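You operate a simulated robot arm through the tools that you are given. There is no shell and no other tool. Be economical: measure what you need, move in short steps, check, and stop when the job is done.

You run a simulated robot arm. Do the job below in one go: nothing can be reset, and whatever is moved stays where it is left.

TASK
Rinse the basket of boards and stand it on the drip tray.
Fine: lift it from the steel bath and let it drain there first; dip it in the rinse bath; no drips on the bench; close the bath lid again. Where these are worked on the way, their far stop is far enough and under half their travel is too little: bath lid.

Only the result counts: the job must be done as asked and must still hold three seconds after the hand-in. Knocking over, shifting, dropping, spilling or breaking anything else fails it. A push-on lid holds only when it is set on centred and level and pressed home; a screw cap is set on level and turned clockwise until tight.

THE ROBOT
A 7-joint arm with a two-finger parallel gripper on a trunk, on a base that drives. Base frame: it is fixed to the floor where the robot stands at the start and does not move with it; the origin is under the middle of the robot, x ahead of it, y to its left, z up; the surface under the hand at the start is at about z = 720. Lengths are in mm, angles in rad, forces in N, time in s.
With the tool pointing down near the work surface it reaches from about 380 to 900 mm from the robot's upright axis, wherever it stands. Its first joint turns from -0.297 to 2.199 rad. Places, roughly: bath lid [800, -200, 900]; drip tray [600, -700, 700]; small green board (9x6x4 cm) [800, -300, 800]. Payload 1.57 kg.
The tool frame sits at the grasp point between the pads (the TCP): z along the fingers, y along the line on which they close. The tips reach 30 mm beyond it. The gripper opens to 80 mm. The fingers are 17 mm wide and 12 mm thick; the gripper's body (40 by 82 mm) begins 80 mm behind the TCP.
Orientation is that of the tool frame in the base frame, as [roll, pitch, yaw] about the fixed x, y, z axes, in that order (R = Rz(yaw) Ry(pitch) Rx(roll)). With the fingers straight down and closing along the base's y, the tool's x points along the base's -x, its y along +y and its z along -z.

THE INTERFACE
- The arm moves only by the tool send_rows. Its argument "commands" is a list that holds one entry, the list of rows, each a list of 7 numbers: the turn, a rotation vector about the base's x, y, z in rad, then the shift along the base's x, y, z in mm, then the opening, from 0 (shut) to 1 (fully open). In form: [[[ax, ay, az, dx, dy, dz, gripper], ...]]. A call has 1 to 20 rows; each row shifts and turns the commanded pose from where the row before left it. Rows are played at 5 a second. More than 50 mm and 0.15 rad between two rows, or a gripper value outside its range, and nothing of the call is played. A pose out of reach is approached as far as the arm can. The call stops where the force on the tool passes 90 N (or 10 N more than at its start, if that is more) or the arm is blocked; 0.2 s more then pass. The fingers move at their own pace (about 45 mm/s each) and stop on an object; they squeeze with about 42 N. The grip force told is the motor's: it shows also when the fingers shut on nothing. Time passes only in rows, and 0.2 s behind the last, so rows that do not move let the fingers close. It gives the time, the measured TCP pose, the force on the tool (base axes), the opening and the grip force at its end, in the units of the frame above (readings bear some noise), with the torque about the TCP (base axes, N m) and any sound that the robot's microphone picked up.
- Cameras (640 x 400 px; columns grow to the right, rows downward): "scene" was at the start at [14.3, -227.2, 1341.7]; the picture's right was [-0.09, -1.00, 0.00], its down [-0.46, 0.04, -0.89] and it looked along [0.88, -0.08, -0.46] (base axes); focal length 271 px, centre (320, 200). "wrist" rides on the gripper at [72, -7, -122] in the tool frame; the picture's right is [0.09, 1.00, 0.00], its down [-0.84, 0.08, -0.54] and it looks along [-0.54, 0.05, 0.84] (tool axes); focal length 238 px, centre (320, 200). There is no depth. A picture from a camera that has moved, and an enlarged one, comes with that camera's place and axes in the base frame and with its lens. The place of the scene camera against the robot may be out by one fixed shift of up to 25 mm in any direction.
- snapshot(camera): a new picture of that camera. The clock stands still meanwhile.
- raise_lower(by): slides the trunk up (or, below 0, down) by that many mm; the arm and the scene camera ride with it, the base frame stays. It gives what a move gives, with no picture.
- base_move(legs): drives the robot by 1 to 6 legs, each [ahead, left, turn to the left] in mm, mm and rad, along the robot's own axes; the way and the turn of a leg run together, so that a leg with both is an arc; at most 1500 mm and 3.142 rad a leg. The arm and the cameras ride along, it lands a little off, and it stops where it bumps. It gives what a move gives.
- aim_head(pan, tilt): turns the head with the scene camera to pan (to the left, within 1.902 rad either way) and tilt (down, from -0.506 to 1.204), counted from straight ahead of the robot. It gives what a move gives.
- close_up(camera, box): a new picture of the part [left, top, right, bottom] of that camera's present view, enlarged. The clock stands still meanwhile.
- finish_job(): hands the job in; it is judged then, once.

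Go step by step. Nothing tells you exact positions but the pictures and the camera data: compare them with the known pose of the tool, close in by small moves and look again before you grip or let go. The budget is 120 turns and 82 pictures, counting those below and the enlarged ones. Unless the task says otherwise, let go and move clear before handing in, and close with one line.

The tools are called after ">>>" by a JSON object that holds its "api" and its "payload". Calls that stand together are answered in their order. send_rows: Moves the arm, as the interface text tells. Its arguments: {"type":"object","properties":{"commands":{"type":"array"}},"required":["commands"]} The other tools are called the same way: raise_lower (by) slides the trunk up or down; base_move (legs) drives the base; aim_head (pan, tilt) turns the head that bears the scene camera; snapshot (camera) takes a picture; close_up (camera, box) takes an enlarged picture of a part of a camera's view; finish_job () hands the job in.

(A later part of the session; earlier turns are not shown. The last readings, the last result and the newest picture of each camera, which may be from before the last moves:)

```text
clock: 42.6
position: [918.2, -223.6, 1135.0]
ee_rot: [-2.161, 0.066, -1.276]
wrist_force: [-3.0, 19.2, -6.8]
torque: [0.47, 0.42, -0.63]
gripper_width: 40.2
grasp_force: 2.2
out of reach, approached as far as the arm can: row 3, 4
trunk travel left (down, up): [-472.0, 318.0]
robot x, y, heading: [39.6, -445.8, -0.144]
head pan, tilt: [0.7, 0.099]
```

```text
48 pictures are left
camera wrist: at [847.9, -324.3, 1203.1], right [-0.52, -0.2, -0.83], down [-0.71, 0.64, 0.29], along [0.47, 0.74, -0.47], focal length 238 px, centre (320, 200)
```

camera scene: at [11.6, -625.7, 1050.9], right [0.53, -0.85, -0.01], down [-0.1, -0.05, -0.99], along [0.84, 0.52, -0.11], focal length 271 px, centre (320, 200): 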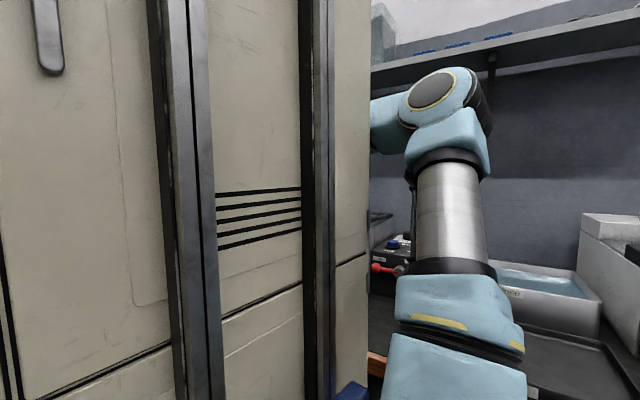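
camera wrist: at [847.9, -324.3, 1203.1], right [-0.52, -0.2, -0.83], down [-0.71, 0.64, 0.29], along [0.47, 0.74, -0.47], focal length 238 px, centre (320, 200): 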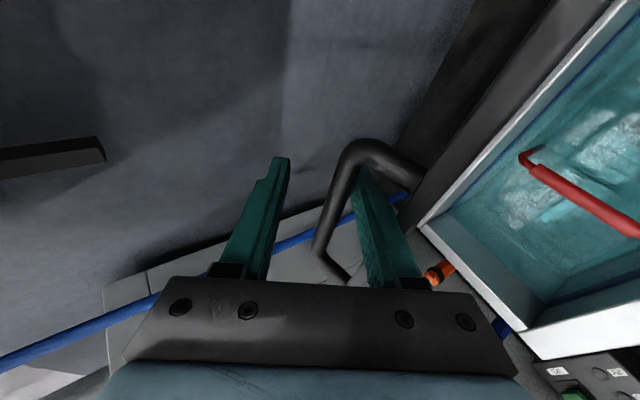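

>>> {"api": "base_move", "payload": {"legs": [[12, 20, 0]]}}

>>> {"api": "raise_lower", "payload": {"by": 6}}

>>> {"api": "send_rows", "payload": {"commands": [[[0, 0.03, 0, 8, 0, 0, 0.45], [0, 0.03, 0, 8, 0, 0, 0.45], [0, 0.03, 0, 8, 0, -1, 0.45]]]}}

>>> {"api": "snapshot", "payload": {"camera": "wrist"}}

```text
clock: 43.4
position: [922.5, -222.8, 1136.4]
ee_rot: [-2.161, 0.064, -1.297]
wrist_force: [-8.2, -63.5, 1.6]
torque: [-0.61, 1.99, 1.48]
gripper_width: 45.0
grasp_force: 4.8
trunk travel left (down, up): [-472.0, 318.0]
robot x, y, heading: [41.6, -431.0, -0.147]
head pan, tilt: [0.7, 0.099]
```

```text
clock: 44.0
position: [925.8, -222.9, 1140.8]
ee_rot: [-2.166, 0.059, -1.301]
wrist_force: [-3.5, -18.9, -13.5]
torque: [-0.14, 0.86, -0.16]
gripper_width: 49.7
grasp_force: 7.9
trunk travel left (down, up): [-478.0, 312.0]
robot x, y, heading: [41.0, -428.1, -0.144]
head pan, tilt: [0.7, 0.099]
```

```text
clock: 44.8
position: [927.7, -222.5, 1133.1]
ee_rot: [-2.185, 0.077, -1.282]
wrist_force: [-14.0, 24.4, 11.0]
torque: [0.78, 2.87, -0.92]
gripper_width: 33.3
grasp_force: 0.1
out of reach, approached as far as the arm can: row 1, 2, 3
trunk travel left (down, up): [-478.0, 312.0]
robot x, y, heading: [39.7, -430.8, -0.146]
head pan, tilt: [0.7, 0.099]
```

```text
47 pictures are left
camera wrist: at [859.4, -323.4, 1203.1], right [-0.54, -0.19, -0.82], down [-0.7, 0.64, 0.31], along [0.47, 0.74, -0.48], focal length 238 px, centre (320, 200)
```

wrist: 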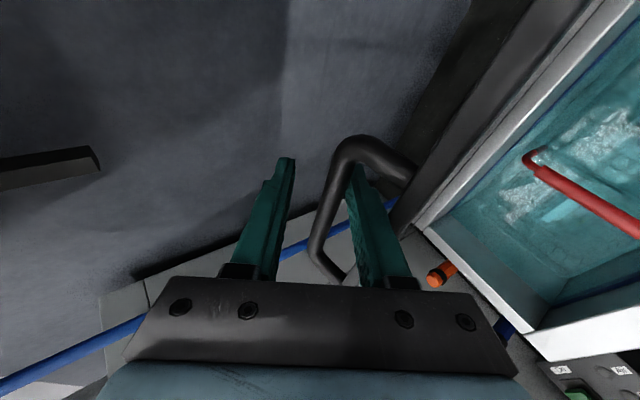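

The lid stands at about 70°. I'll test whether it now stays up by widening the cage and comparing.

>>> {"api": "send_rows", "payload": {"commands": [[[0, 0, 0, -6, 4, 4, 0.45], [0, 0, 0, -6, 4, 2, 0.6], [0, 0, 0, 0, 0, 0, 0.6], [0, 0, 0, 0, 0, 0, 0.6]]]}}

>>> {"api": "snapshot", "payload": {"camera": "wrist"}}

```text
clock: 45.8
position: [922.3, -227.7, 1136.5]
ee_rot: [-2.194, 0.066, -1.3]
wrist_force: [-0.4, -0.1, -0.7]
torque: [-0.01, -0.04, 0.03]
gripper_width: 48.9
grasp_force: 0.3
trunk travel left (down, up): [-478.0, 312.0]
robot x, y, heading: [36.1, -424.3, -0.146]
head pan, tilt: [0.7, 0.099]
```

```text
46 pictures are left
camera wrist: at [851.9, -325.9, 1206.9], right [-0.55, -0.19, -0.81], down [-0.69, 0.66, 0.31], along [0.48, 0.73, -0.49], focal length 238 px, centre (320, 200)
```

wrist: 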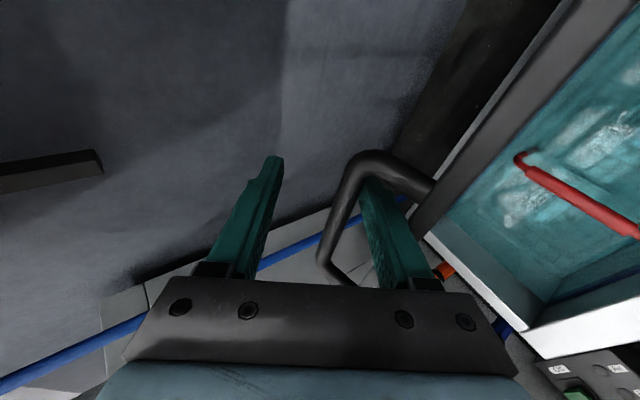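

Reach depends on the trunk height relative to the hand, so I'll exchange: lower the hand and raise the trunk by equal steps, keeping the bar caged, then push on with more tilt.

>>> {"api": "send_rows", "payload": {"commands": [[[0, 0, 0, -2, 3, -9, 0.6], [0, 0, 0, -2, 3, -9, 0.6]]]}}

>>> {"api": "raise_lower", "payload": {"by": 18}}

>>> {"api": "send_rows", "payload": {"commands": [[[0, 0.03, 0, -2, 0, -9, 0.6], [0, 0.03, 0, -2, 0, -9, 0.6]]]}}

>>> {"api": "raise_lower", "payload": {"by": 18}}

>>> {"api": "send_rows", "payload": {"commands": [[[0, 0.03, 0, -2, 0, -9, 0.6], [0, 0.03, 0, -2, 0, -9, 0.6]]]}}

>>> {"api": "raise_lower", "payload": {"by": 18}}

>>> {"api": "snapshot", "payload": {"camera": "wrist"}}

```text
clock: 46.4
position: [916.9, -220.2, 1116.4]
ee_rot: [-2.19, 0.068, -1.299]
wrist_force: [-0.6, -0.3, -1.0]
torque: [0.03, -0.01, 0.01]
gripper_width: 48.7
grasp_force: 0.1
trunk travel left (down, up): [-478.0, 312.0]
robot x, y, heading: [37.4, -430.4, -0.146]
head pan, tilt: [0.7, 0.099]
```

```text
clock: 47.0
position: [917.5, -220.8, 1136.6]
ee_rot: [-2.19, 0.068, -1.301]
wrist_force: [0.0, 0.1, -0.9]
torque: [-0.02, 0.0, -0.02]
gripper_width: 49.2
grasp_force: 0.1
trunk travel left (down, up): [-496.0, 294.0]
robot x, y, heading: [36.1, -431.0, -0.143]
head pan, tilt: [0.7, 0.099]
```

```text
clock: 47.6
position: [912.1, -219.0, 1115.1]
ee_rot: [-2.249, 0.082, -1.304]
wrist_force: [-2.3, 0.1, -0.2]
torque: [0.02, -0.03, -0.01]
gripper_width: 48.4
grasp_force: 0.2
trunk travel left (down, up): [-496.0, 294.0]
robot x, y, heading: [36.9, -428.7, -0.139]
head pan, tilt: [0.7, 0.099]
```

```text
clock: 48.3
position: [912.2, -218.9, 1134.7]
ee_rot: [-2.247, 0.083, -1.303]
wrist_force: [-0.7, 0.4, -0.6]
torque: [-0.01, 0.0, -0.02]
gripper_width: 48.5
grasp_force: 0.0
trunk travel left (down, up): [-514.0, 276.0]
robot x, y, heading: [36.3, -433.4, -0.138]
head pan, tilt: [0.7, 0.099]
```

```text
clock: 48.9
position: [906.6, -220.4, 1117.5]
ee_rot: [-2.308, 0.101, -1.309]
wrist_force: [-0.7, 0.4, 0.3]
torque: [-0.01, 0.02, -0.03]
gripper_width: 48.4
grasp_force: 0.4
trunk travel left (down, up): [-514.0, 276.0]
robot x, y, heading: [44.3, -426.7, -0.144]
head pan, tilt: [0.7, 0.099]
```

```text
clock: 49.5
position: [906.4, -219.4, 1135.1]
ee_rot: [-2.306, 0.097, -1.309]
wrist_force: [-0.5, -0.6, -0.2]
torque: [0.03, -0.02, 0.02]
gripper_width: 48.7
grasp_force: 0.8
trunk travel left (down, up): [-532.0, 258.0]
robot x, y, heading: [37.0, -427.6, -0.14]
head pan, tilt: [0.7, 0.099]
```

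```text
45 pictures are left
camera wrist: at [845.1, -318.6, 1214.4], right [-0.64, -0.19, -0.74], down [-0.65, 0.66, 0.39], along [0.42, 0.73, -0.54], focal length 238 px, centre (320, 200)
```

wrist: 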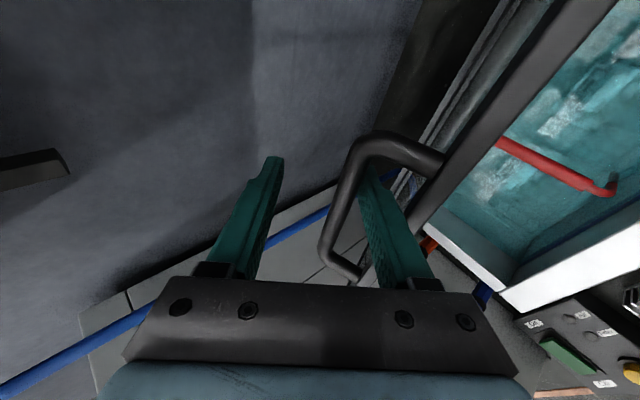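

That works: tilt is now 0.74 rad with no limit. A few more exchanges, then advance.

>>> {"api": "send_rows", "payload": {"commands": [[[0, 0.04, 0, 0, 0, -10, 0.6], [0, 0.04, 0, 0, 0, -10, 0.6]]]}}

>>> {"api": "raise_lower", "payload": {"by": 20}}

>>> {"api": "send_rows", "payload": {"commands": [[[0, 0.04, 0, 0, 0, -10, 0.6], [0, 0.04, 0, 0, 0, -10, 0.6]]]}}

>>> {"api": "raise_lower", "payload": {"by": 20}}

>>> {"api": "send_rows", "payload": {"commands": [[[0, 0.03, 0, 8, 0, 0, 0.6], [0, 0.03, 0, 8, 0, 0, 0.6], [0, 0.03, 0, 8, 0, 0, 0.6], [0, 0.03, 0, 8, 0, 0, 0.6]]]}}

>>> {"api": "snapshot", "payload": {"camera": "wrist"}}

```text
clock: 50.1
position: [908.7, -219.9, 1115.5]
ee_rot: [-2.386, 0.121, -1.317]
wrist_force: [-1.0, -1.2, -0.6]
torque: [0.04, -0.03, -0.01]
gripper_width: 49.1
grasp_force: 0.6
trunk travel left (down, up): [-532.0, 258.0]
robot x, y, heading: [41.0, -428.3, -0.146]
head pan, tilt: [0.7, 0.099]
```

```text
clock: 50.8
position: [908.0, -219.8, 1136.0]
ee_rot: [-2.385, 0.12, -1.319]
wrist_force: [-0.1, -0.2, -0.8]
torque: [-0.02, 0.02, 0.03]
gripper_width: 48.6
grasp_force: 0.0
trunk travel left (down, up): [-552.0, 238.0]
robot x, y, heading: [39.3, -426.5, -0.145]
head pan, tilt: [0.7, 0.099]
```

```text
clock: 51.4
position: [908.0, -219.5, 1115.4]
ee_rot: [-2.464, 0.14, -1.33]
wrist_force: [-1.3, 1.4, -0.5]
torque: [0.05, -0.07, -0.06]
gripper_width: 48.9
grasp_force: 0.3
trunk travel left (down, up): [-552.0, 238.0]
robot x, y, heading: [38.9, -428.6, -0.141]
head pan, tilt: [0.7, 0.099]
```

```text
clock: 52.0
position: [908.6, -220.5, 1135.1]
ee_rot: [-2.464, 0.14, -1.328]
wrist_force: [-0.8, 0.0, -0.2]
torque: [0.01, -0.02, -0.02]
gripper_width: 48.2
grasp_force: 0.2
trunk travel left (down, up): [-572.0, 218.0]
robot x, y, heading: [38.6, -428.9, -0.144]
head pan, tilt: [0.7, 0.099]
```

```text
clock: 53.0
position: [918.0, -233.7, 1127.2]
ee_rot: [-2.493, 0.147, -1.334]
wrist_force: [-0.5, -0.4, -0.1]
torque: [-0.01, 0.01, 0.01]
gripper_width: 48.7
grasp_force: 0.4
out of reach, approached as far as the arm can: row 1, 2, 3, 4
trunk travel left (down, up): [-572.0, 218.0]
robot x, y, heading: [42.1, -429.2, -0.15]
head pan, tilt: [0.7, 0.099]
```

```text
44 pictures are left
camera wrist: at [873.3, -332.1, 1216.0], right [-0.77, -0.19, -0.61], down [-0.56, 0.66, 0.5], along [0.3, 0.73, -0.61], focal length 238 px, centre (320, 200)
```

wrist: 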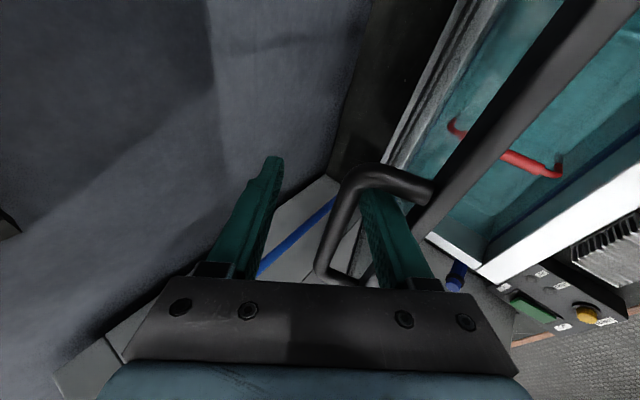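

More tilt shortens reach; with the trunk now higher I can flatten the tool again and gain reach forward.

>>> {"api": "send_rows", "payload": {"commands": [[[0, -0.06, 0, 4, 4, 3, 0.6], [0, -0.06, 0, 8, 4, 3, 0.6], [0, -0.06, 0, 8, 4, 2, 0.6], [0, -0.06, 0, 8, 0, 2, 0.6], [0, -0.06, 0, 8, 0, 0, 0.6], [0, 0, 0, 8, 0, 0, 0.6]]]}}

>>> {"api": "snapshot", "payload": {"camera": "wrist"}}

```text
clock: 54.5
position: [959.1, -222.8, 1141.8]
ee_rot: [-2.228, 0.087, -1.306]
wrist_force: [-35.7, -17.6, 22.7]
torque: [2.25, 9.08, -0.95]
gripper_width: 53.9
grasp_force: 3.2
trunk travel left (down, up): [-572.0, 218.0]
robot x, y, heading: [41.3, -428.2, -0.145]
head pan, tilt: [0.7, 0.099]
```

```text
43 pictures are left
camera wrist: at [892.1, -320.7, 1214.2], right [-0.58, -0.18, -0.79], down [-0.67, 0.66, 0.34], along [0.46, 0.73, -0.5], focal length 238 px, centre (320, 200)
```

wrist: 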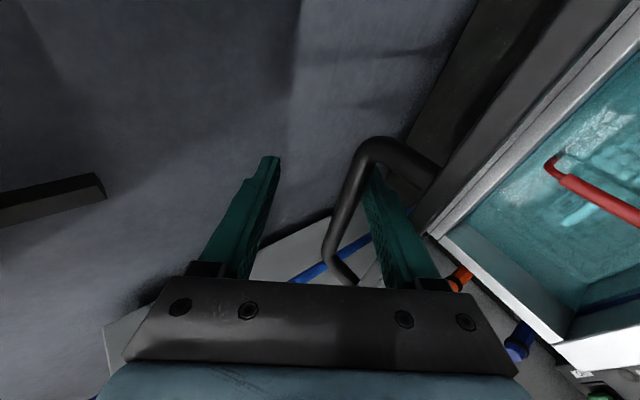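

At about 80° now. A touch more tilt to unwedge and a bit farther forward.

>>> {"api": "send_rows", "payload": {"commands": [[[0, 0.05, 0, 0, 0, -3, 0.5], [0, 0.05, 0, 3, 0, -3, 0.5], [0, 0, 0, 6, 0, 0, 0.5], [0, 0, 0, 6, 0, 0, 0.5], [0, 0, 0, 0, 0, 0, 0.5]]]}}

>>> {"api": "snapshot", "payload": {"camera": "wrist"}}

```text
clock: 55.6
position: [961.6, -222.5, 1136.3]
ee_rot: [-2.28, 0.103, -1.298]
wrist_force: [-23.6, 31.1, 11.5]
torque: [2.32, 5.59, -1.04]
gripper_width: 42.9
grasp_force: 1.6
out of reach, approached as far as the arm can: row 1, 2, 3, 4
trunk travel left (down, up): [-572.0, 218.0]
robot x, y, heading: [41.5, -430.4, -0.142]
head pan, tilt: [0.7, 0.099]
```

```text
42 pictures are left
camera wrist: at [898.8, -322.1, 1211.8], right [-0.62, -0.19, -0.76], down [-0.66, 0.65, 0.38], along [0.42, 0.74, -0.53], focal length 238 px, centre (320, 200)
```

wrist: 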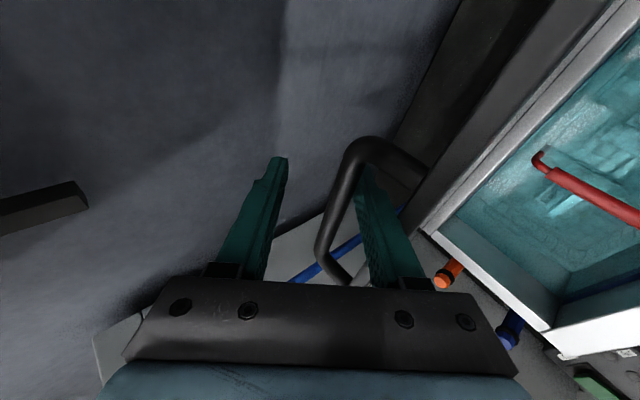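

About 81°. The wide opening lets the lower finger wedge on the lid edge, so I'll tighten the cage on the bar, swap trunk height again, and push on.

>>> {"api": "send_rows", "payload": {"commands": [[[0, 0, 0, -4, 0, 0, 0.3], [0, 0, 0, 0, 0, 0, 0.2], [0, 0, 0, 0, 0, -8, 0.2], [0, 0, 0, 0, 0, -8, 0.2]]]}}

>>> {"api": "raise_lower", "payload": {"by": 16}}

>>> {"api": "send_rows", "payload": {"commands": [[[0, 0, 0, 0, 2, -8, 0.2], [0, 0, 0, 0, 2, -8, 0.2]]]}}

>>> {"api": "raise_lower", "payload": {"by": 16}}

>>> {"api": "send_rows", "payload": {"commands": [[[0, 0, 0, 6, 0, 0, 0.2], [0, 0, 0, 6, 0, 0, 0.2], [0, 0, 0, 6, 0, 0, 0.2], [0, 0, 0, 6, 0, 0, 0.2]]]}}

>>> {"api": "snapshot", "payload": {"camera": "wrist"}}

```text
clock: 56.6
position: [955.6, -224.8, 1126.5]
ee_rot: [-2.277, 0.1, -1.303]
wrist_force: [-31.2, 24.7, 21.6]
torque: [0.0, 7.19, -3.31]
gripper_width: 17.1
grasp_force: 0.5
trunk travel left (down, up): [-572.0, 218.0]
robot x, y, heading: [38.7, -430.0, -0.142]
head pan, tilt: [0.7, 0.099]
```

```text
clock: 57.3
position: [957.4, -224.3, 1132.1]
ee_rot: [-2.287, 0.102, -1.301]
wrist_force: [-21.4, 25.9, -13.3]
torque: [2.58, 4.34, -0.4]
gripper_width: 34.4
grasp_force: 10.9
trunk travel left (down, up): [-588.0, 202.0]
robot x, y, heading: [35.1, -429.9, -0.141]
head pan, tilt: [0.7, 0.099]
```

```text
clock: 57.9
position: [957.4, -223.7, 1126.6]
ee_rot: [-2.274, 0.103, -1.306]
wrist_force: [-31.8, 11.6, 19.2]
torque: [2.11, 7.26, -1.19]
gripper_width: 20.7
grasp_force: 2.3
trunk travel left (down, up): [-588.0, 202.0]
robot x, y, heading: [39.9, -429.7, -0.144]
head pan, tilt: [0.7, 0.099]
```

```text
clock: 58.5
position: [959.5, -223.9, 1133.2]
ee_rot: [-2.286, 0.099, -1.305]
wrist_force: [-22.5, 16.7, -16.1]
torque: [2.27, 4.5, -0.61]
gripper_width: 37.5
grasp_force: 11.9
trunk travel left (down, up): [-604.0, 186.0]
robot x, y, heading: [37.8, -433.0, -0.147]
head pan, tilt: [0.7, 0.099]
```

```text
clock: 59.5
position: [974.4, -222.2, 1135.7]
ee_rot: [-2.29, 0.109, -1.305]
wrist_force: [-42.6, 21.3, -12.5]
torque: [1.8, 9.09, -3.13]
gripper_width: 47.2
grasp_force: 17.8
out of reach, approached as far as the arm can: row 4
trunk travel left (down, up): [-604.0, 186.0]
robot x, y, heading: [39.4, -429.9, -0.142]
head pan, tilt: [0.7, 0.099]
```

```text
41 pictures are left
camera wrist: at [911.4, -322.5, 1212.6], right [-0.63, -0.18, -0.76], down [-0.65, 0.65, 0.39], along [0.42, 0.74, -0.53], focal length 238 px, centre (320, 200)
```

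wrist: 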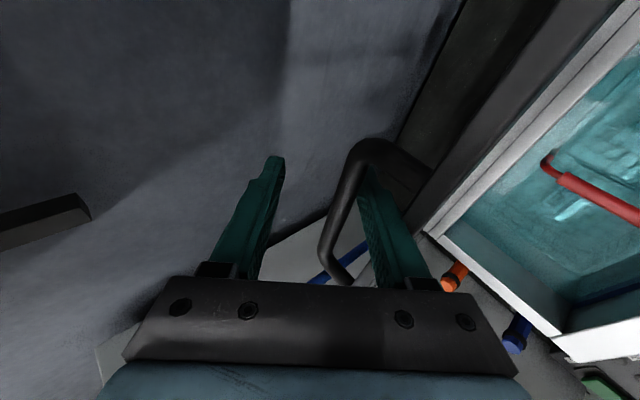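

About 84–85° now with clear resistance. Testing whether it stays: ease back a little with the cage open.

>>> {"api": "send_rows", "payload": {"commands": [[[0, 0, 0, -6, 4, -2, 0.65], [0, 0, 0, -8, 0, -2, 0.65], [0, 0, 0, -8, 0, 0, 0.65], [0, 0, 0, 0, 0, 0, 0.65]]]}}

>>> {"api": "snapshot", "payload": {"camera": "wrist"}}

```text
clock: 60.5
position: [956.0, -222.9, 1137.5]
ee_rot: [-2.274, 0.096, -1.305]
wrist_force: [-16.4, 17.5, 19.3]
torque: [1.79, 4.14, -0.26]
gripper_width: 47.0
grasp_force: 0.1
trunk travel left (down, up): [-604.0, 186.0]
robot x, y, heading: [38.6, -428.8, -0.142]
head pan, tilt: [0.7, 0.099]
```

```text
40 pictures are left
camera wrist: at [892.5, -322.0, 1213.2], right [-0.62, -0.19, -0.77], down [-0.66, 0.65, 0.37], along [0.43, 0.73, -0.53], focal length 238 px, centre (320, 200)
```

wrist: 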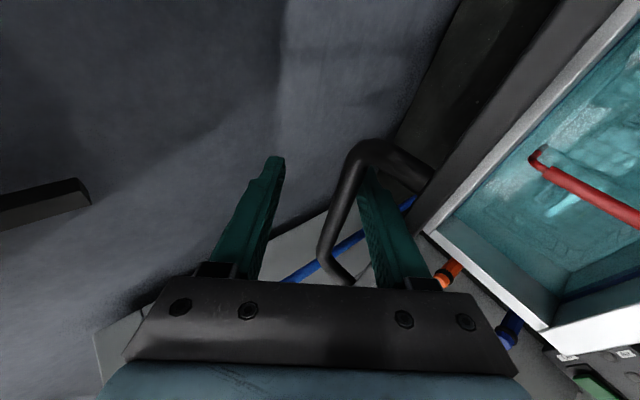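

The lower finger still presses the lid edge, so that test says nothing. Narrowing the fingers so it touches neither, and looking at the gap to the bar.

>>> {"api": "send_rows", "payload": {"commands": [[[0, 0, 0, 4, 0, -2, 0.4], [0, 0, 0, 0, 0, 0, 0.38], [0, 0, 0, 0, 0, 0, 0.38], [0, 0, 0, 0, 0, 0, 0.38]]]}}

>>> {"api": "close_up", "payload": {"camera": "wrist", "box": [220, 100, 480, 300]}}

```text
clock: 61.5
position: [961.3, -223.9, 1132.6]
ee_rot: [-2.28, 0.099, -1.308]
wrist_force: [-25.9, 14.1, 10.4]
torque: [1.48, 5.9, -1.49]
gripper_width: 36.7
grasp_force: 3.4
trunk travel left (down, up): [-604.0, 186.0]
robot x, y, heading: [37.1, -431.6, -0.142]
head pan, tilt: [0.7, 0.099]
```

```text
2.00 times, centred on (350, 200) of wrist
camera zoom: at [896.4, -322.4, 1209.3], right [-0.62, -0.19, -0.76], down [-0.66, 0.66, 0.37], along [0.43, 0.73, -0.53], focal length 477 px, centre (260, 200)
```

zoom: 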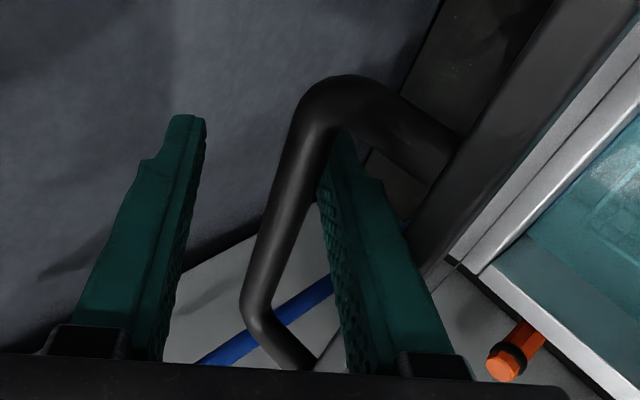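

The finger tip sits in the corner of the handle against the right post. Moving 18 mm in +y to clear it.

>>> {"api": "send_rows", "payload": {"commands": [[[0, 0, 0, 0, 9, 0, 0.38], [0, 0, 0, 0, 9, 0, 0.38], [0, 0, 0, 0, 0, 0, 0.38]]]}}

>>> {"api": "close_up", "payload": {"camera": "wrist", "box": [220, 100, 480, 300]}}

```text
clock: 62.3
position: [965.6, -224.3, 1132.9]
ee_rot: [-2.283, 0.087, -1.331]
wrist_force: [-30.2, -70.9, 20.0]
torque: [1.29, 7.44, 0.15]
gripper_width: 40.6
grasp_force: 5.4
trunk travel left (down, up): [-604.0, 186.0]
robot x, y, heading: [38.0, -428.3, -0.145]
head pan, tilt: [0.7, 0.099]
```

```text
2.00 times, centred on (350, 200) of wrist
camera zoom: at [899.4, -320.5, 1211.0], right [-0.63, -0.18, -0.76], down [-0.64, 0.67, 0.37], along [0.45, 0.72, -0.54], focal length 477 px, centre (260, 200)
```

zoom: 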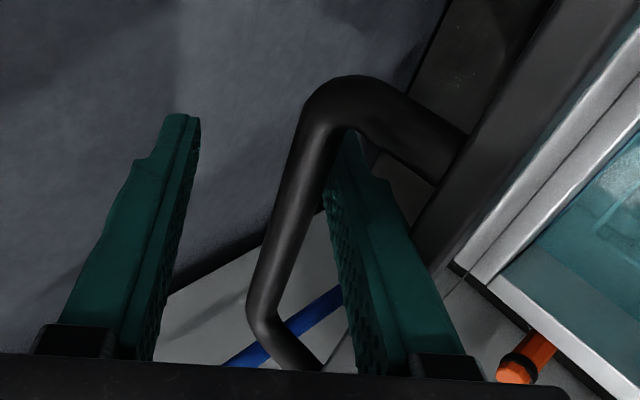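

I see: geometrically the finger wedges once the lid is ~0.75 rad steeper than the tool. I'll back off slightly while tilting, and keep raising the trunk against the hand to gain reach at a steeper tilt.

>>> {"api": "send_rows", "payload": {"commands": [[[0, 0.05, 0, -8, 0, 0, 0.4], [0, 0.05, 0, -8, 0, 0, 0.4], [0, 0.05, 0, -8, 0, -4, 0.4], [0, 0.05, 0, -4, 0, -8, 0.4]]]}}

>>> {"api": "raise_lower", "payload": {"by": 14}}

>>> {"api": "send_rows", "payload": {"commands": [[[0, 0.03, 0, 0, 2, -9, 0.45], [0, 0.03, 0, 0, 2, -9, 0.45]]]}}

>>> {"api": "raise_lower", "payload": {"by": 18}}

>>> {"api": "send_rows", "payload": {"commands": [[[0, 0.03, 0, 0, 2, -9, 0.45], [0, 0.03, 0, 0, 2, -9, 0.45]]]}}

>>> {"api": "raise_lower", "payload": {"by": 18}}

>>> {"api": "snapshot", "payload": {"camera": "wrist"}}

```text
clock: 63.3
position: [943.3, -232.7, 1118.7]
ee_rot: [-2.47, 0.143, -1.328]
wrist_force: [-0.6, 3.6, 0.1]
torque: [-0.02, 0.0, -0.18]
gripper_width: 32.1
grasp_force: 0.1
out of reach, approached as far as the arm can: row 1, 2, 4
trunk travel left (down, up): [-604.0, 186.0]
robot x, y, heading: [34.8, -432.0, -0.14]
head pan, tilt: [0.7, 0.099]
```

```text
clock: 63.9
position: [943.4, -236.5, 1132.7]
ee_rot: [-2.47, 0.144, -1.334]
wrist_force: [0.3, 0.6, -0.6]
torque: [0.0, 0.0, 0.0]
gripper_width: 32.0
grasp_force: 0.1
trunk travel left (down, up): [-618.0, 172.0]
robot x, y, heading: [39.7, -430.2, -0.14]
head pan, tilt: [0.7, 0.099]
```

```text
clock: 64.5
position: [942.3, -236.8, 1120.0]
ee_rot: [-2.525, 0.162, -1.33]
wrist_force: [-3.0, 27.3, 23.5]
torque: [-0.42, 0.85, -1.01]
gripper_width: 23.7
grasp_force: 0.0
out of reach, approached as far as the arm can: row 1, 2
trunk travel left (down, up): [-618.0, 172.0]
robot x, y, heading: [36.7, -433.4, -0.142]
head pan, tilt: [0.7, 0.099]
```

```text
clock: 65.2
position: [945.6, -238.6, 1129.9]
ee_rot: [-2.531, 0.156, -1.334]
wrist_force: [0.2, 38.8, -9.8]
torque: [0.42, -0.39, -1.28]
gripper_width: 37.0
grasp_force: 0.3
trunk travel left (down, up): [-636.0, 154.0]
robot x, y, heading: [32.8, -428.6, -0.14]
head pan, tilt: [0.7, 0.099]
```

```text
clock: 65.8
position: [942.1, -237.8, 1124.8]
ee_rot: [-2.572, 0.186, -1.317]
wrist_force: [-2.1, 78.5, 41.2]
torque: [-0.52, 0.96, -2.16]
gripper_width: 18.1
grasp_force: 0.0
out of reach, approached as far as the arm can: row 1, 2
trunk travel left (down, up): [-636.0, 154.0]
robot x, y, heading: [42.7, -433.6, -0.145]
head pan, tilt: [0.7, 0.099]
```

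```text
clock: 66.4
position: [944.1, -237.4, 1127.9]
ee_rot: [-2.592, 0.18, -1.322]
wrist_force: [1.4, 83.9, -19.4]
torque: [0.77, -0.67, -2.7]
gripper_width: 34.4
grasp_force: 0.1
trunk travel left (down, up): [-654.0, 136.0]
robot x, y, heading: [39.4, -431.4, -0.144]
head pan, tilt: [0.7, 0.099]
```

```text
37 pictures are left
camera wrist: at [911.4, -338.3, 1220.6], right [-0.82, -0.21, -0.53], down [-0.52, 0.64, 0.56], along [0.22, 0.74, -0.63], focal length 238 px, centre (320, 200)
```

wrist: 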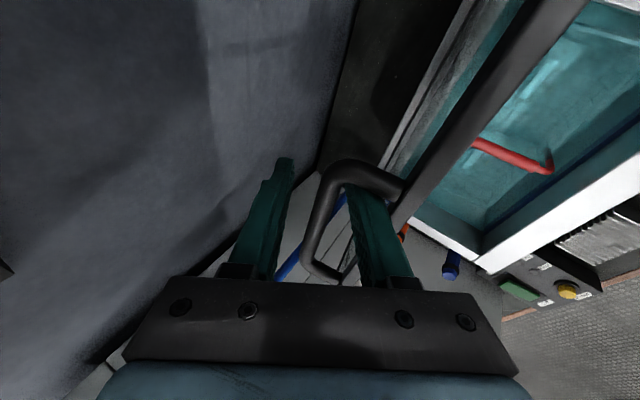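

Steeper now (1.02 rad), but the finger leans on the right post; shifting the base left relieves that.

>>> {"api": "base_move", "payload": {"legs": [[0, 30, 0]]}}

>>> {"api": "send_rows", "payload": {"commands": [[[0, 0, 0, 6, 3, 0, 0.45], [0, 0, 0, 6, 3, 0, 0.45], [0, 0, 0, 6, 0, 0, 0.45], [0, 0, 0, 6, 0, 0, 0.45]]]}}

>>> {"api": "close_up", "payload": {"camera": "wrist", "box": [220, 100, 540, 300]}}

```text
clock: 67.3
position: [953.2, -237.7, 1134.0]
ee_rot: [-2.587, 0.167, -1.355]
wrist_force: [0.0, 0.2, 1.4]
torque: [-0.01, 0.0, -0.02]
gripper_width: 35.9
grasp_force: 0.0
trunk travel left (down, up): [-654.0, 136.0]
robot x, y, heading: [40.6, -403.1, -0.139]
head pan, tilt: [0.7, 0.099]
```

```text
clock: 68.3
position: [951.8, -238.4, 1133.7]
ee_rot: [-2.588, 0.169, -1.352]
wrist_force: [-0.1, 0.0, 0.6]
torque: [-0.01, 0.01, -0.04]
gripper_width: 36.0
grasp_force: 0.0
out of reach, approached as far as the arm can: row 1, 2, 3, 4
trunk travel left (down, up): [-654.0, 136.0]
robot x, y, heading: [37.3, -400.3, -0.142]
head pan, tilt: [0.7, 0.099]
```

```text
2.00 times, centred on (380, 200) of wrist
camera zoom: at [915.6, -335.9, 1227.1], right [-0.83, -0.19, -0.53], down [-0.51, 0.66, 0.55], along [0.25, 0.73, -0.64], focal length 477 px, centre (200, 200)
```

zoom: 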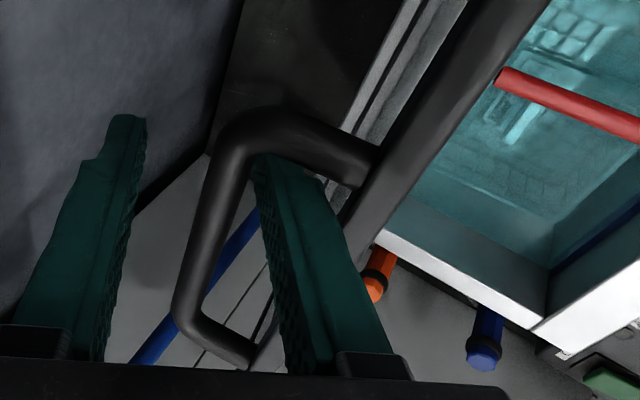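

Forces are zero and there's a gap between bar and finger, so the lid may be standing by itself. I'll lower the hand 8 mm to confirm.

>>> {"api": "send_rows", "payload": {"commands": [[[0, 0, 0, -4, 0, -5, 0.45], [0, 0, 0, -4, 0, -5, 0.45], [0, 0, 0, 0, 0, 0, 0.45], [0, 0, 0, 0, 0, 0, 0.45]]]}}

>>> {"api": "close_up", "payload": {"camera": "wrist", "box": [220, 100, 540, 300]}}

```text
clock: 69.3
position: [945.7, -236.9, 1123.3]
ee_rot: [-2.587, 0.166, -1.354]
wrist_force: [-0.2, 3.3, 3.4]
torque: [-0.03, 0.08, -0.17]
gripper_width: 35.0
grasp_force: 0.0
trunk travel left (down, up): [-654.0, 136.0]
robot x, y, heading: [41.9, -404.1, -0.142]
head pan, tilt: [0.7, 0.099]
```

```text
2.00 times, centred on (380, 200) of wrist
camera zoom: at [908.1, -335.3, 1217.1], right [-0.83, -0.19, -0.53], down [-0.51, 0.66, 0.55], along [0.25, 0.73, -0.64], focal length 477 px, centre (200, 200)
```

zoom: 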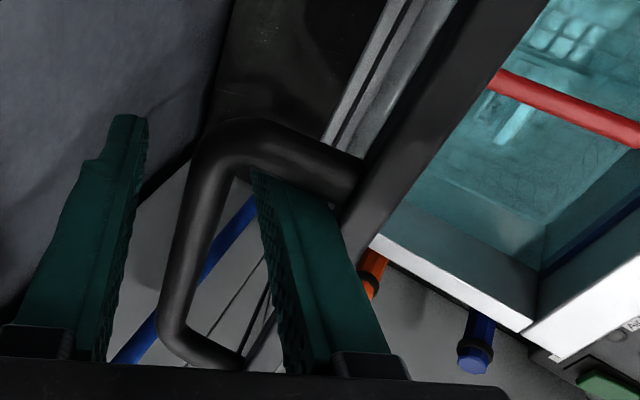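

Confirmed: the bar stayed while the finger moved away, so the lid stands open on its own. Withdrawing the finger out of the loop along the tool axis.

>>> {"api": "send_rows", "payload": {"commands": [[[0, 0, 0, 3, 0, 4, 0.42], [0, 0, 0, -8, -1, 13, 0.42], [0, 0, 0, -8, -1, 13, 0.42], [0, 0, 0, -8, -1, 13, 0.42], [0, 0, 0, -8, -1, 13, 0.42], [0, 0, 0, -8, -1, 13, 0.42]]]}}

>>> {"api": "snapshot", "payload": {"camera": "wrist"}}

```text
clock: 70.7
position: [907.7, -242.9, 1192.3]
ee_rot: [-2.586, 0.168, -1.354]
wrist_force: [-0.2, 0.7, -0.6]
torque: [0.04, 0.01, 0.03]
gripper_width: 33.7
grasp_force: 0.1
trunk travel left (down, up): [-654.0, 136.0]
robot x, y, heading: [37.9, -403.2, -0.146]
head pan, tilt: [0.7, 0.099]
```

```text
34 pictures are left
camera wrist: at [870.0, -341.2, 1285.9], right [-0.83, -0.18, -0.53], down [-0.51, 0.66, 0.55], along [0.25, 0.73, -0.64], focal length 238 px, centre (320, 200)
```

wrist: 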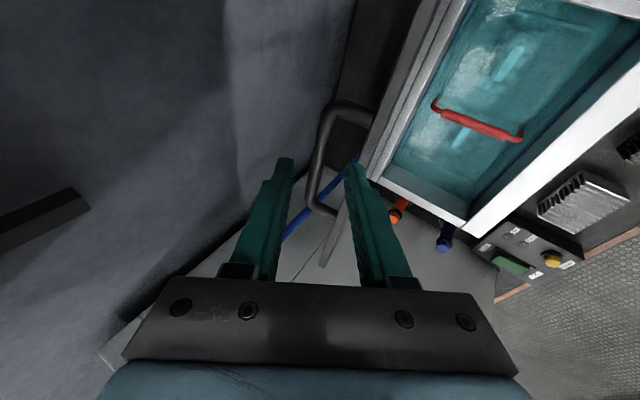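

The lid stands open by itself and the basket's red bail is visible in the bath. I'll draw back and turn the tool straight down with fingers closing across y.

>>> {"api": "send_rows", "payload": {"commands": [[[0, 0.1, 0, -30, 0, 10, 0.6], [0, 0.1, 0, -30, 0, 10, 0.8], [0, 0.1, 0, -30, 5, 5, 1], [0, 0.1, 0, -30, 5, 5, 1], [0, 0.1, 0, -20, 5, 0, 1], [0, 0.05, 0, 0, 5, 0, 1], [0, 0, -0.138, 0, 0, 0, 1], [0, 0, -0.138, 0, 0, 0, 1], [0, 0, -0.138, 0, 0, 0, 1], [0, 0, -0.138, 0, 0, 0, 1], [0, 0, -0.138, 0, 0, 0, 1], [0, 0, -0.138, 0, 0, 0, 1], [0, 0, -0.138, 0, 0, 0, 1], [0, 0, -0.138, 0, 0, 0, 1], [0, 0, -0.138, 0, 0, 0, 1], [0, 0, -0.138, 0, 0, 0, 1], [0, 0, -0.138, 0, 0, 0, 1], [0, 0, -0.138, 0, 0, 0, 1], [0, 0, -0.138, 0, 0, 0, 1]]]}}

>>> {"api": "snapshot", "payload": {"camera": "wrist"}}

```text
clock: 74.7
position: [767.4, -224.1, 1224.4]
ee_rot: [3.14, 0.256, 3.01]
wrist_force: [0.5, -0.5, 0.2]
torque: [0.02, 0.01, 0.02]
gripper_width: 79.7
grasp_force: 0.1
trunk travel left (down, up): [-654.0, 136.0]
robot x, y, heading: [37.0, -399.6, -0.144]
head pan, tilt: [0.7, 0.099]
```

```text
33 pictures are left
camera wrist: at [667.8, -215.9, 1323.6], right [0.04, 1.0, -0.02], down [0.68, -0.01, 0.74], along [0.74, -0.04, -0.68], focal length 238 px, centre (320, 200)
```

wrist: 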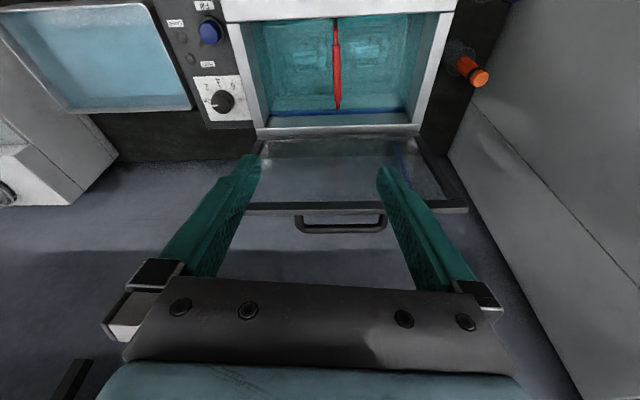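

Lid is upright with the handle behind it. Levelling the tool and coming down above the red handle (about x 750–898, y −200, z ≈ 865).

>>> {"api": "send_rows", "payload": {"commands": [[[0, 0.13, 0, 0, 4, 0, 1], [0, 0.126, 0, 0, 4, 0, 1], [0, 0, 0.065, 8, 4, -30, 1], [0, 0, 0.065, 8, 4, -40, 1], [0, 0, 0, 8, 4, -40, 1], [0, 0, 0, 8, 2, -40, 1], [0, 0, 0, 0, 2, -40, 1]]]}}

>>> {"api": "snapshot", "payload": {"camera": "wrist"}}

```text
clock: 76.3
position: [777.1, -232.7, 1018.4]
ee_rot: [-3.11, 0.0, -3.136]
wrist_force: [1.0, -0.3, 1.0]
torque: [-0.02, -0.04, 0.01]
gripper_width: 79.9
grasp_force: 0.0
out of reach, approached as far as the arm can: row 1, 2
trunk travel left (down, up): [-654.0, 136.0]
robot x, y, heading: [36.8, -403.4, -0.141]
head pan, tilt: [0.7, 0.099]
```

```text
32 pictures are left
camera wrist: at [705.5, -234.5, 1139.3], right [-0.1, 0.99, -0.03], down [0.83, 0.1, 0.54], along [0.54, 0.03, -0.84], focal length 238 px, centre (320, 200)
```

wrist: 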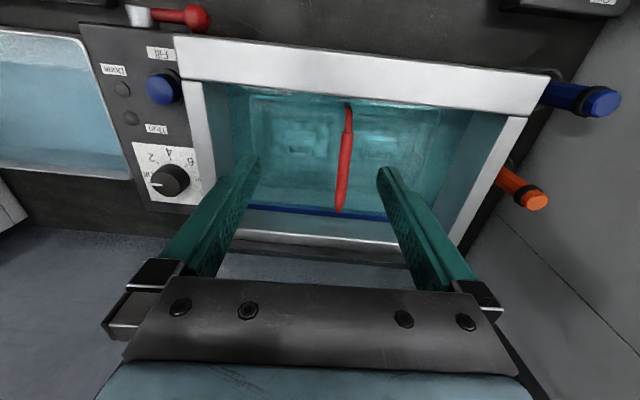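

The handle bar centre works out at about (827, −200, 864). Descending over it with a check at mid-height.

>>> {"api": "send_rows", "payload": {"commands": [[[0.03, 0, 0, 17, 11, -20, 0.7], [0, 0, 0, 17, 11, -35, 0.6], [0, 0, 0, 16, 11, -35, 0.6], [0, 0, 0, 0, 0, 0, 0.6]]]}}

>>> {"api": "snapshot", "payload": {"camera": "wrist"}}

```text
clock: 77.3
position: [818.4, -211.9, 951.7]
ee_rot: [-3.14, 0.002, -3.136]
wrist_force: [-0.6, 0.2, -0.4]
torque: [0.02, 0.01, 0.01]
gripper_width: 47.9
grasp_force: 0.1
out of reach, approached as far as the arm can: row 3
trunk travel left (down, up): [-654.0, 136.0]
robot x, y, heading: [40.1, -401.6, -0.139]
head pan, tilt: [0.7, 0.099]
```

```text
31 pictures are left
camera wrist: at [747.0, -217.9, 1073.7], right [-0.1, 1.0, 0.0], down [0.84, 0.08, 0.54], along [0.54, 0.05, -0.84], focal length 238 px, centre (320, 200)
```

wrist: 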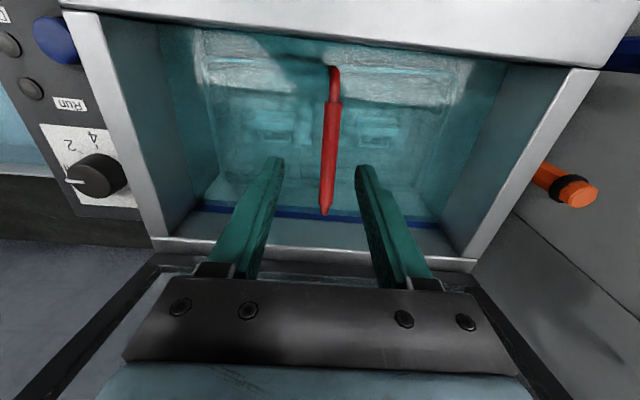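

Handle is centred between the fingers. The arm is near its limit here, so I'll raise the trunk 70 mm first and then descend.

>>> {"api": "raise_lower", "payload": {"by": 70}}

>>> {"api": "send_rows", "payload": {"commands": [[[0, 0, 0, 5, 5, -30, 0.6], [0, 0, 0, 4, 4, -30, 0.6], [0, 0, 0, 0, 0, -30, 0.6], [0, 0, 0, 0, 0, -20, 0.6], [0, 0, 0, 0, 0, 0, 0.6]]]}}

```text
clock: 78.3
position: [818.1, -212.8, 1023.1]
ee_rot: [-3.14, 0.001, -3.134]
wrist_force: [-0.4, -0.6, -0.3]
torque: [0.04, 0.01, -0.02]
gripper_width: 48.0
grasp_force: 0.1
trunk travel left (down, up): [-724.0, 66.0]
robot x, y, heading: [37.6, -401.3, -0.146]
head pan, tilt: [0.7, 0.099]
```

```text
clock: 79.5
position: [833.1, -219.5, 923.9]
ee_rot: [-3.139, 0.004, -3.136]
wrist_force: [0.9, -0.4, 0.1]
torque: [0.0, -0.04, 0.03]
gripper_width: 47.6
grasp_force: 0.1
out of reach, approached as far as the arm can: row 1, 2
trunk travel left (down, up): [-724.0, 66.0]
robot x, y, heading: [36.8, -402.7, -0.145]
head pan, tilt: [0.7, 0.099]
```

>>> {"api": "send_rows", "payload": {"commands": [[[0, 0, 0, -3, 10, -10, 0.6], [0, 0, 0, -3, 9, -10, 0.6], [0, 0, 0, 0, 0, 0, 0.6]]]}}

>>> {"api": "snapshot", "payload": {"camera": "wrist"}}

```text
clock: 80.3
position: [833.0, -219.5, 913.4]
ee_rot: [-3.141, 0.003, -3.135]
wrist_force: [0.1, 0.2, 0.6]
torque: [0.01, 0.02, 0.03]
gripper_width: 47.9
grasp_force: 0.1
out of reach, approached as far as the arm can: row 1, 2
trunk travel left (down, up): [-724.0, 66.0]
robot x, y, heading: [37.5, -402.3, -0.142]
head pan, tilt: [0.7, 0.099]
```

```text
30 pictures are left
camera wrist: at [762.0, -225.2, 1034.2], right [-0.1, 1.0, 0.0], down [0.83, 0.08, 0.54], along [0.54, 0.05, -0.84], focal length 238 px, centre (320, 200)
```

wrist: 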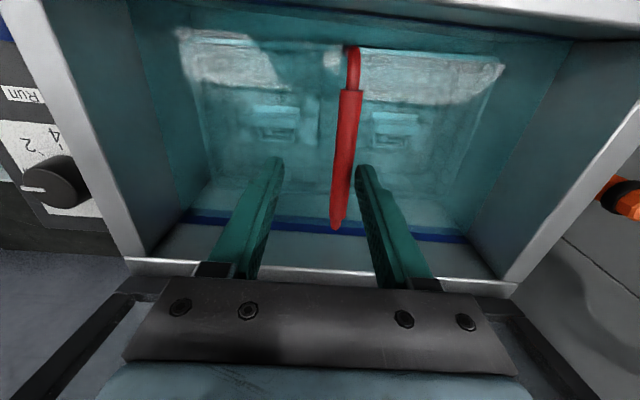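

The arm won't go farther left, so I'll let the base bring it 20 mm left.

>>> {"api": "base_move", "payload": {"legs": [[-8, 20, 0]]}}

>>> {"api": "snapshot", "payload": {"camera": "wrist"}}

```text
clock: 81.2
position: [828.4, -198.4, 913.0]
ee_rot: [-3.14, 0.002, -3.135]
wrist_force: [0.1, 0.4, -0.3]
torque: [0.01, -0.01, 0.0]
gripper_width: 48.3
grasp_force: 0.0
trunk travel left (down, up): [-724.0, 66.0]
robot x, y, heading: [34.0, -382.9, -0.145]
head pan, tilt: [0.7, 0.099]
```

```text
29 pictures are left
camera wrist: at [757.5, -204.0, 1034.3], right [-0.1, 1.0, 0.0], down [0.84, 0.08, 0.54], along [0.54, 0.05, -0.84], focal length 238 px, centre (320, 200)
```

wrist: 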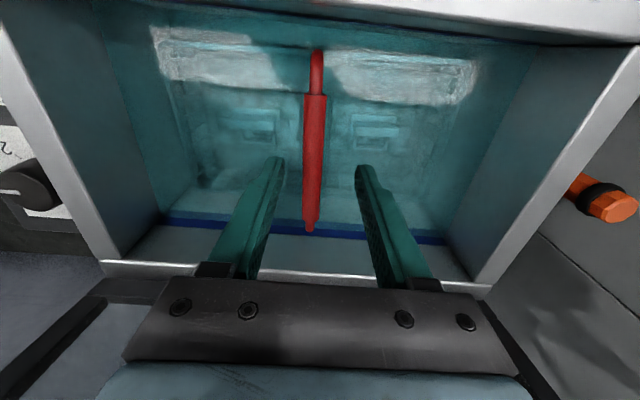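

Bar is between the fingers. Descending to the bar and gripping.

>>> {"api": "send_rows", "payload": {"commands": [[[0, 0, 0, -2, -2, -15, 0.6], [0, 0, 0, -2, -2, -15, 0.6], [0, 0, 0, 0, 0, -15, 0.6], [0, 0, 0, 0, 0, 0, 0.6]]]}}

>>> {"api": "close_up", "payload": {"camera": "wrist", "box": [180, 60, 460, 290]}}

```text
clock: 82.2
position: [824.1, -201.9, 868.8]
ee_rot: [-3.14, 0.002, -3.135]
wrist_force: [1.1, -0.4, 1.1]
torque: [-0.01, 0.01, -0.03]
gripper_width: 48.0
grasp_force: 0.0
trunk travel left (down, up): [-724.0, 66.0]
robot x, y, heading: [33.8, -381.8, -0.146]
head pan, tilt: [0.7, 0.099]
```

```text
1.74 times, centred on (320, 175) of wrist
camera zoom: at [752.6, -206.9, 990.8], right [-0.1, 1.0, 0.0], down [0.83, 0.08, 0.54], along [0.54, 0.05, -0.84], focal length 414 px, centre (320, 244)
```

zoom: 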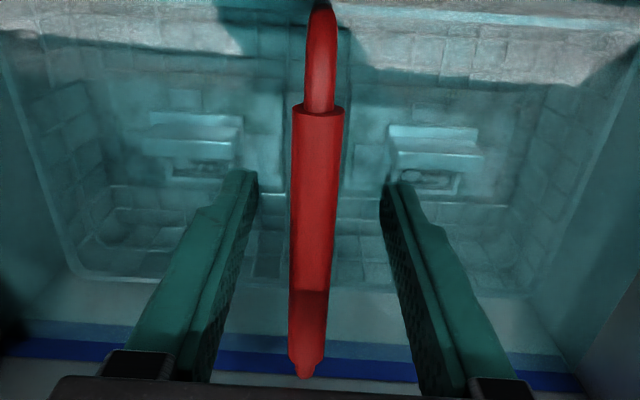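

>>> {"api": "send_rows", "payload": {"commands": [[[0, 0, 0, 0, 0, -3, 0.3], [0, 0, 0, 0, 0, 0, 0], [0, 0, 0, 0, 0, 0, 0], [0, 0, 0, 0, 0, 0, 0], [0, 0, 0, 0, 0, 0, 0]]]}}

>>> {"api": "send_rows", "payload": {"commands": [[[0, 0, 0, 0, 0, 10, 0], [0, 0, 0, 0, 0, 10, 0], [0, 0, 0, 0, 0, 0, 0]]]}}

>>> {"api": "snapshot", "payload": {"camera": "wrist"}}

```text
clock: 83.3
position: [822.6, -200.5, 866.0]
ee_rot: [-3.139, 0.003, -3.134]
wrist_force: [-0.2, 0.1, -0.1]
torque: [0.01, -0.03, 0.09]
gripper_width: 13.5
grasp_force: 30.3
trunk travel left (down, up): [-724.0, 66.0]
robot x, y, heading: [32.2, -385.0, -0.147]
head pan, tilt: [0.7, 0.099]
```

```text
clock: 84.2
position: [823.9, -201.1, 886.2]
ee_rot: [-3.14, 0.001, -3.134]
wrist_force: [-0.2, -0.3, -3.2]
torque: [-0.01, 0.01, 0.01]
gripper_width: 13.2
grasp_force: 29.9
trunk travel left (down, up): [-724.0, 66.0]
robot x, y, heading: [32.7, -380.4, -0.143]
head pan, tilt: [0.7, 0.099]
```

```text
27 pictures are left
camera wrist: at [752.2, -206.7, 1007.0], right [-0.1, 1.0, 0.0], down [0.84, 0.08, 0.54], along [0.54, 0.05, -0.84], focal length 238 px, centre (320, 200)
```

wrist: 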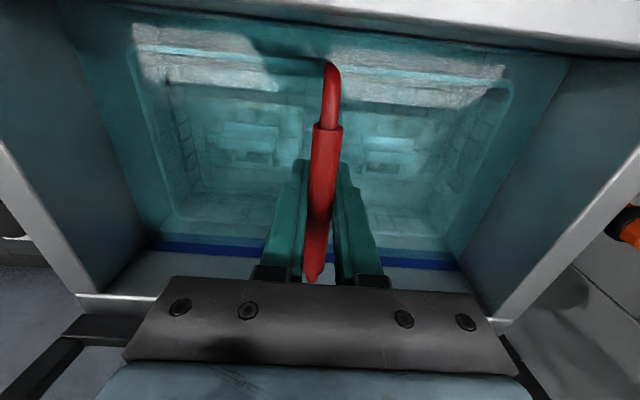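

The basket is held and came off the floor of the bath (about 3 N). Lifting it straight up, slowly, to drain over the bath.

>>> {"api": "send_rows", "payload": {"commands": [[[0, 0, 0, -1, 0, 12, 0], [0, 0, 0, -1, 0, 12, 0], [0, 0, 0, -1, 0, 12, 0], [0, 0, 0, -1, 0, 12, 0], [0, 0, 0, -1, 0, 12, 0], [0, 0, 0, 0, 0, 12, 0], [0, 0, 0, 0, 0, 12, 0], [0, 0, 0, 0, 0, 12, 0], [0, 0, 0, 0, 0, 12, 0]]]}}

>>> {"api": "snapshot", "payload": {"camera": "wrist"}}

```text
clock: 86.2
position: [818.6, -201.6, 994.5]
ee_rot: [-3.14, 0.002, -3.135]
wrist_force: [-0.5, 0.0, -4.1]
torque: [0.0, 0.04, 0.02]
gripper_width: 13.3
grasp_force: 30.1
trunk travel left (down, up): [-724.0, 66.0]
robot x, y, heading: [34.9, -381.1, -0.144]
head pan, tilt: [0.7, 0.099]
```

```text
26 pictures are left
camera wrist: at [747.5, -206.6, 1115.3], right [-0.1, 1.0, 0.0], down [0.84, 0.08, 0.54], along [0.54, 0.05, -0.84], focal length 238 px, centre (320, 200)
```

wrist: 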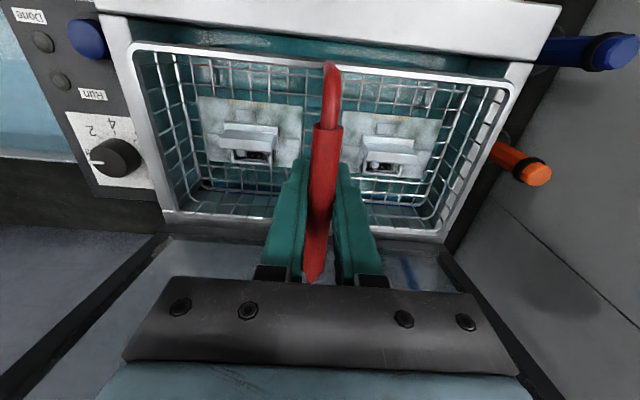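

The wire basket with its two boards hangs clear of the water. A little higher, then I'll let it drain over the bath for several seconds.

>>> {"api": "send_rows", "payload": {"commands": [[[0, 0, 0, 0, 0, 12, 0], [0, 0, 0, 0, 0, 12, 0], [0, 0, 0, 0, 0, 0, 0], [0, 0, 0, 0, 0, 0, 0], [0, 0, 0, 0, 0, 0, 0], [0, 0, 0, 0, 0, 0, 0], [0, 0, 0, 0, 0, 0, 0], [0, 0, 0, 0, 0, 0, 0], [0, 0, 0, 0, 0, 0, 0], [0, 0, 0, 0, 0, 0, 0], [0, 0, 0, 0, 0, 0, 0], [0, 0, 0, 0, 0, 0, 0], [0, 0, 0, 0, 0, 0, 0], [0, 0, 0, 0, 0, 0, 0], [0, 0, 0, 0, 0, 0, 0], [0, 0, 0, 0, 0, 0, 0], [0, 0, 0, 0, 0, 0, 0], [0, 0, 0, 0, 0, 0, 0], [0, 0, 0, 0, 0, 0, 0], [0, 0, 0, 0, 0, 0, 0]]]}}

>>> {"api": "send_rows", "payload": {"commands": [[[0, 0, 0, 0, 0, 0, 0], [0, 0, 0, 0, 0, 0, 0], [0, 0, 0, 0, 0, 0, 0], [0, 0, 0, 0, 0, 0, 0], [0, 0, 0, 0, 0, 0, 0], [0, 0, 0, 0, 0, 0, 0], [0, 0, 0, 0, 0, 0, 0], [0, 0, 0, 0, 0, 0, 0], [0, 0, 0, 0, 0, 0, 0], [0, 0, 0, 0, 0, 0, 0], [0, 0, 0, 0, 0, 0, 0], [0, 0, 0, 0, 0, 0, 0], [0, 0, 0, 0, 0, 0, 0], [0, 0, 0, 0, 0, 0, 0], [0, 0, 0, 0, 0, 0, 0], [0, 0, 0, 0, 0, 0, 0], [0, 0, 0, 0, 0, 0, 0], [0, 0, 0, 0, 0, 0, 0], [0, 0, 0, 0, 0, 0, 0], [0, 0, 0, 0, 0, 0, 0]]]}}

>>> {"api": "send_rows", "payload": {"commands": [[[0, 0, 0, 0, 0, 0, 0], [0, 0, 0, 0, 0, 0, 0], [0, 0, 0, 0, 0, 0, 0], [0, 0, 0, 0, 0, 0, 0], [0, 0, 0, 0, 0, 0, 0], [0, 0, 0, 0, 0, 0, 0], [0, 0, 0, 0, 0, 0, 0], [0, 0, 0, 0, 0, 0, 0], [0, 0, 0, 0, 0, 0, 0], [0, 0, 0, 0, 0, 0, 0], [0, 0, 0, 0, 0, 0, 0], [0, 0, 0, 0, 0, 0, 0], [0, 0, 0, 0, 0, 0, 0], [0, 0, 0, 0, 0, 0, 0], [0, 0, 0, 0, 0, 0, 0], [0, 0, 0, 0, 0, 0, 0], [0, 0, 0, 0, 0, 0, 0], [0, 0, 0, 0, 0, 0, 0], [0, 0, 0, 0, 0, 0, 0], [0, 0, 0, 0, 0, 0, 0]]]}}

>>> {"api": "aim_head", "payload": {"pan": 0.1, "tilt": 0.55}}

>>> {"api": "snapshot", "payload": {"camera": "scene"}}

```text
clock: 90.3
position: [821.2, -203.2, 1017.7]
ee_rot: [-3.141, 0.001, -3.135]
wrist_force: [-0.2, 0.8, -2.0]
torque: [0.02, 0.0, -0.04]
gripper_width: 13.3
grasp_force: 29.9
trunk travel left (down, up): [-724.0, 66.0]
robot x, y, heading: [32.7, -382.0, -0.146]
head pan, tilt: [0.7, 0.099]
```

```text
clock: 94.5
position: [820.1, -203.2, 1018.9]
ee_rot: [-3.141, 0.002, -3.134]
wrist_force: [-0.5, -0.5, -3.2]
torque: [0.01, -0.03, -0.03]
gripper_width: 13.1
grasp_force: 30.5
trunk travel left (down, up): [-724.0, 66.0]
robot x, y, heading: [38.3, -380.9, -0.146]
head pan, tilt: [0.7, 0.099]
```

```text
clock: 98.8
position: [819.5, -202.1, 1018.6]
ee_rot: [-3.14, 0.003, -3.134]
wrist_force: [-0.6, -0.4, -3.4]
torque: [-0.01, 0.03, 0.0]
gripper_width: 13.4
grasp_force: 30.2
trunk travel left (down, up): [-724.0, 66.0]
robot x, y, heading: [32.9, -379.0, -0.144]
head pan, tilt: [0.7, 0.099]
```

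```text
clock: 99.8
position: [819.5, -202.3, 1017.6]
ee_rot: [-3.14, 0.002, -3.134]
wrist_force: [-1.1, 0.4, -3.7]
torque: [-0.01, 0.0, -0.02]
gripper_width: 13.3
grasp_force: 30.1
trunk travel left (down, up): [-724.0, 66.0]
robot x, y, heading: [35.2, -380.5, -0.148]
head pan, tilt: [0.099, 0.55]
```

```text
25 pictures are left
camera scene: at [15.0, -589.8, 1334.2], right [-0.04, -1.0, 0.0], down [-0.52, 0.02, -0.85], along [0.85, -0.04, -0.52], focal length 271 px, centre (320, 200)
```

scene: 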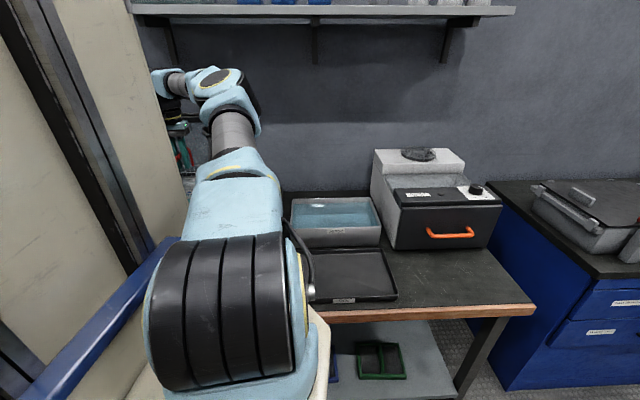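

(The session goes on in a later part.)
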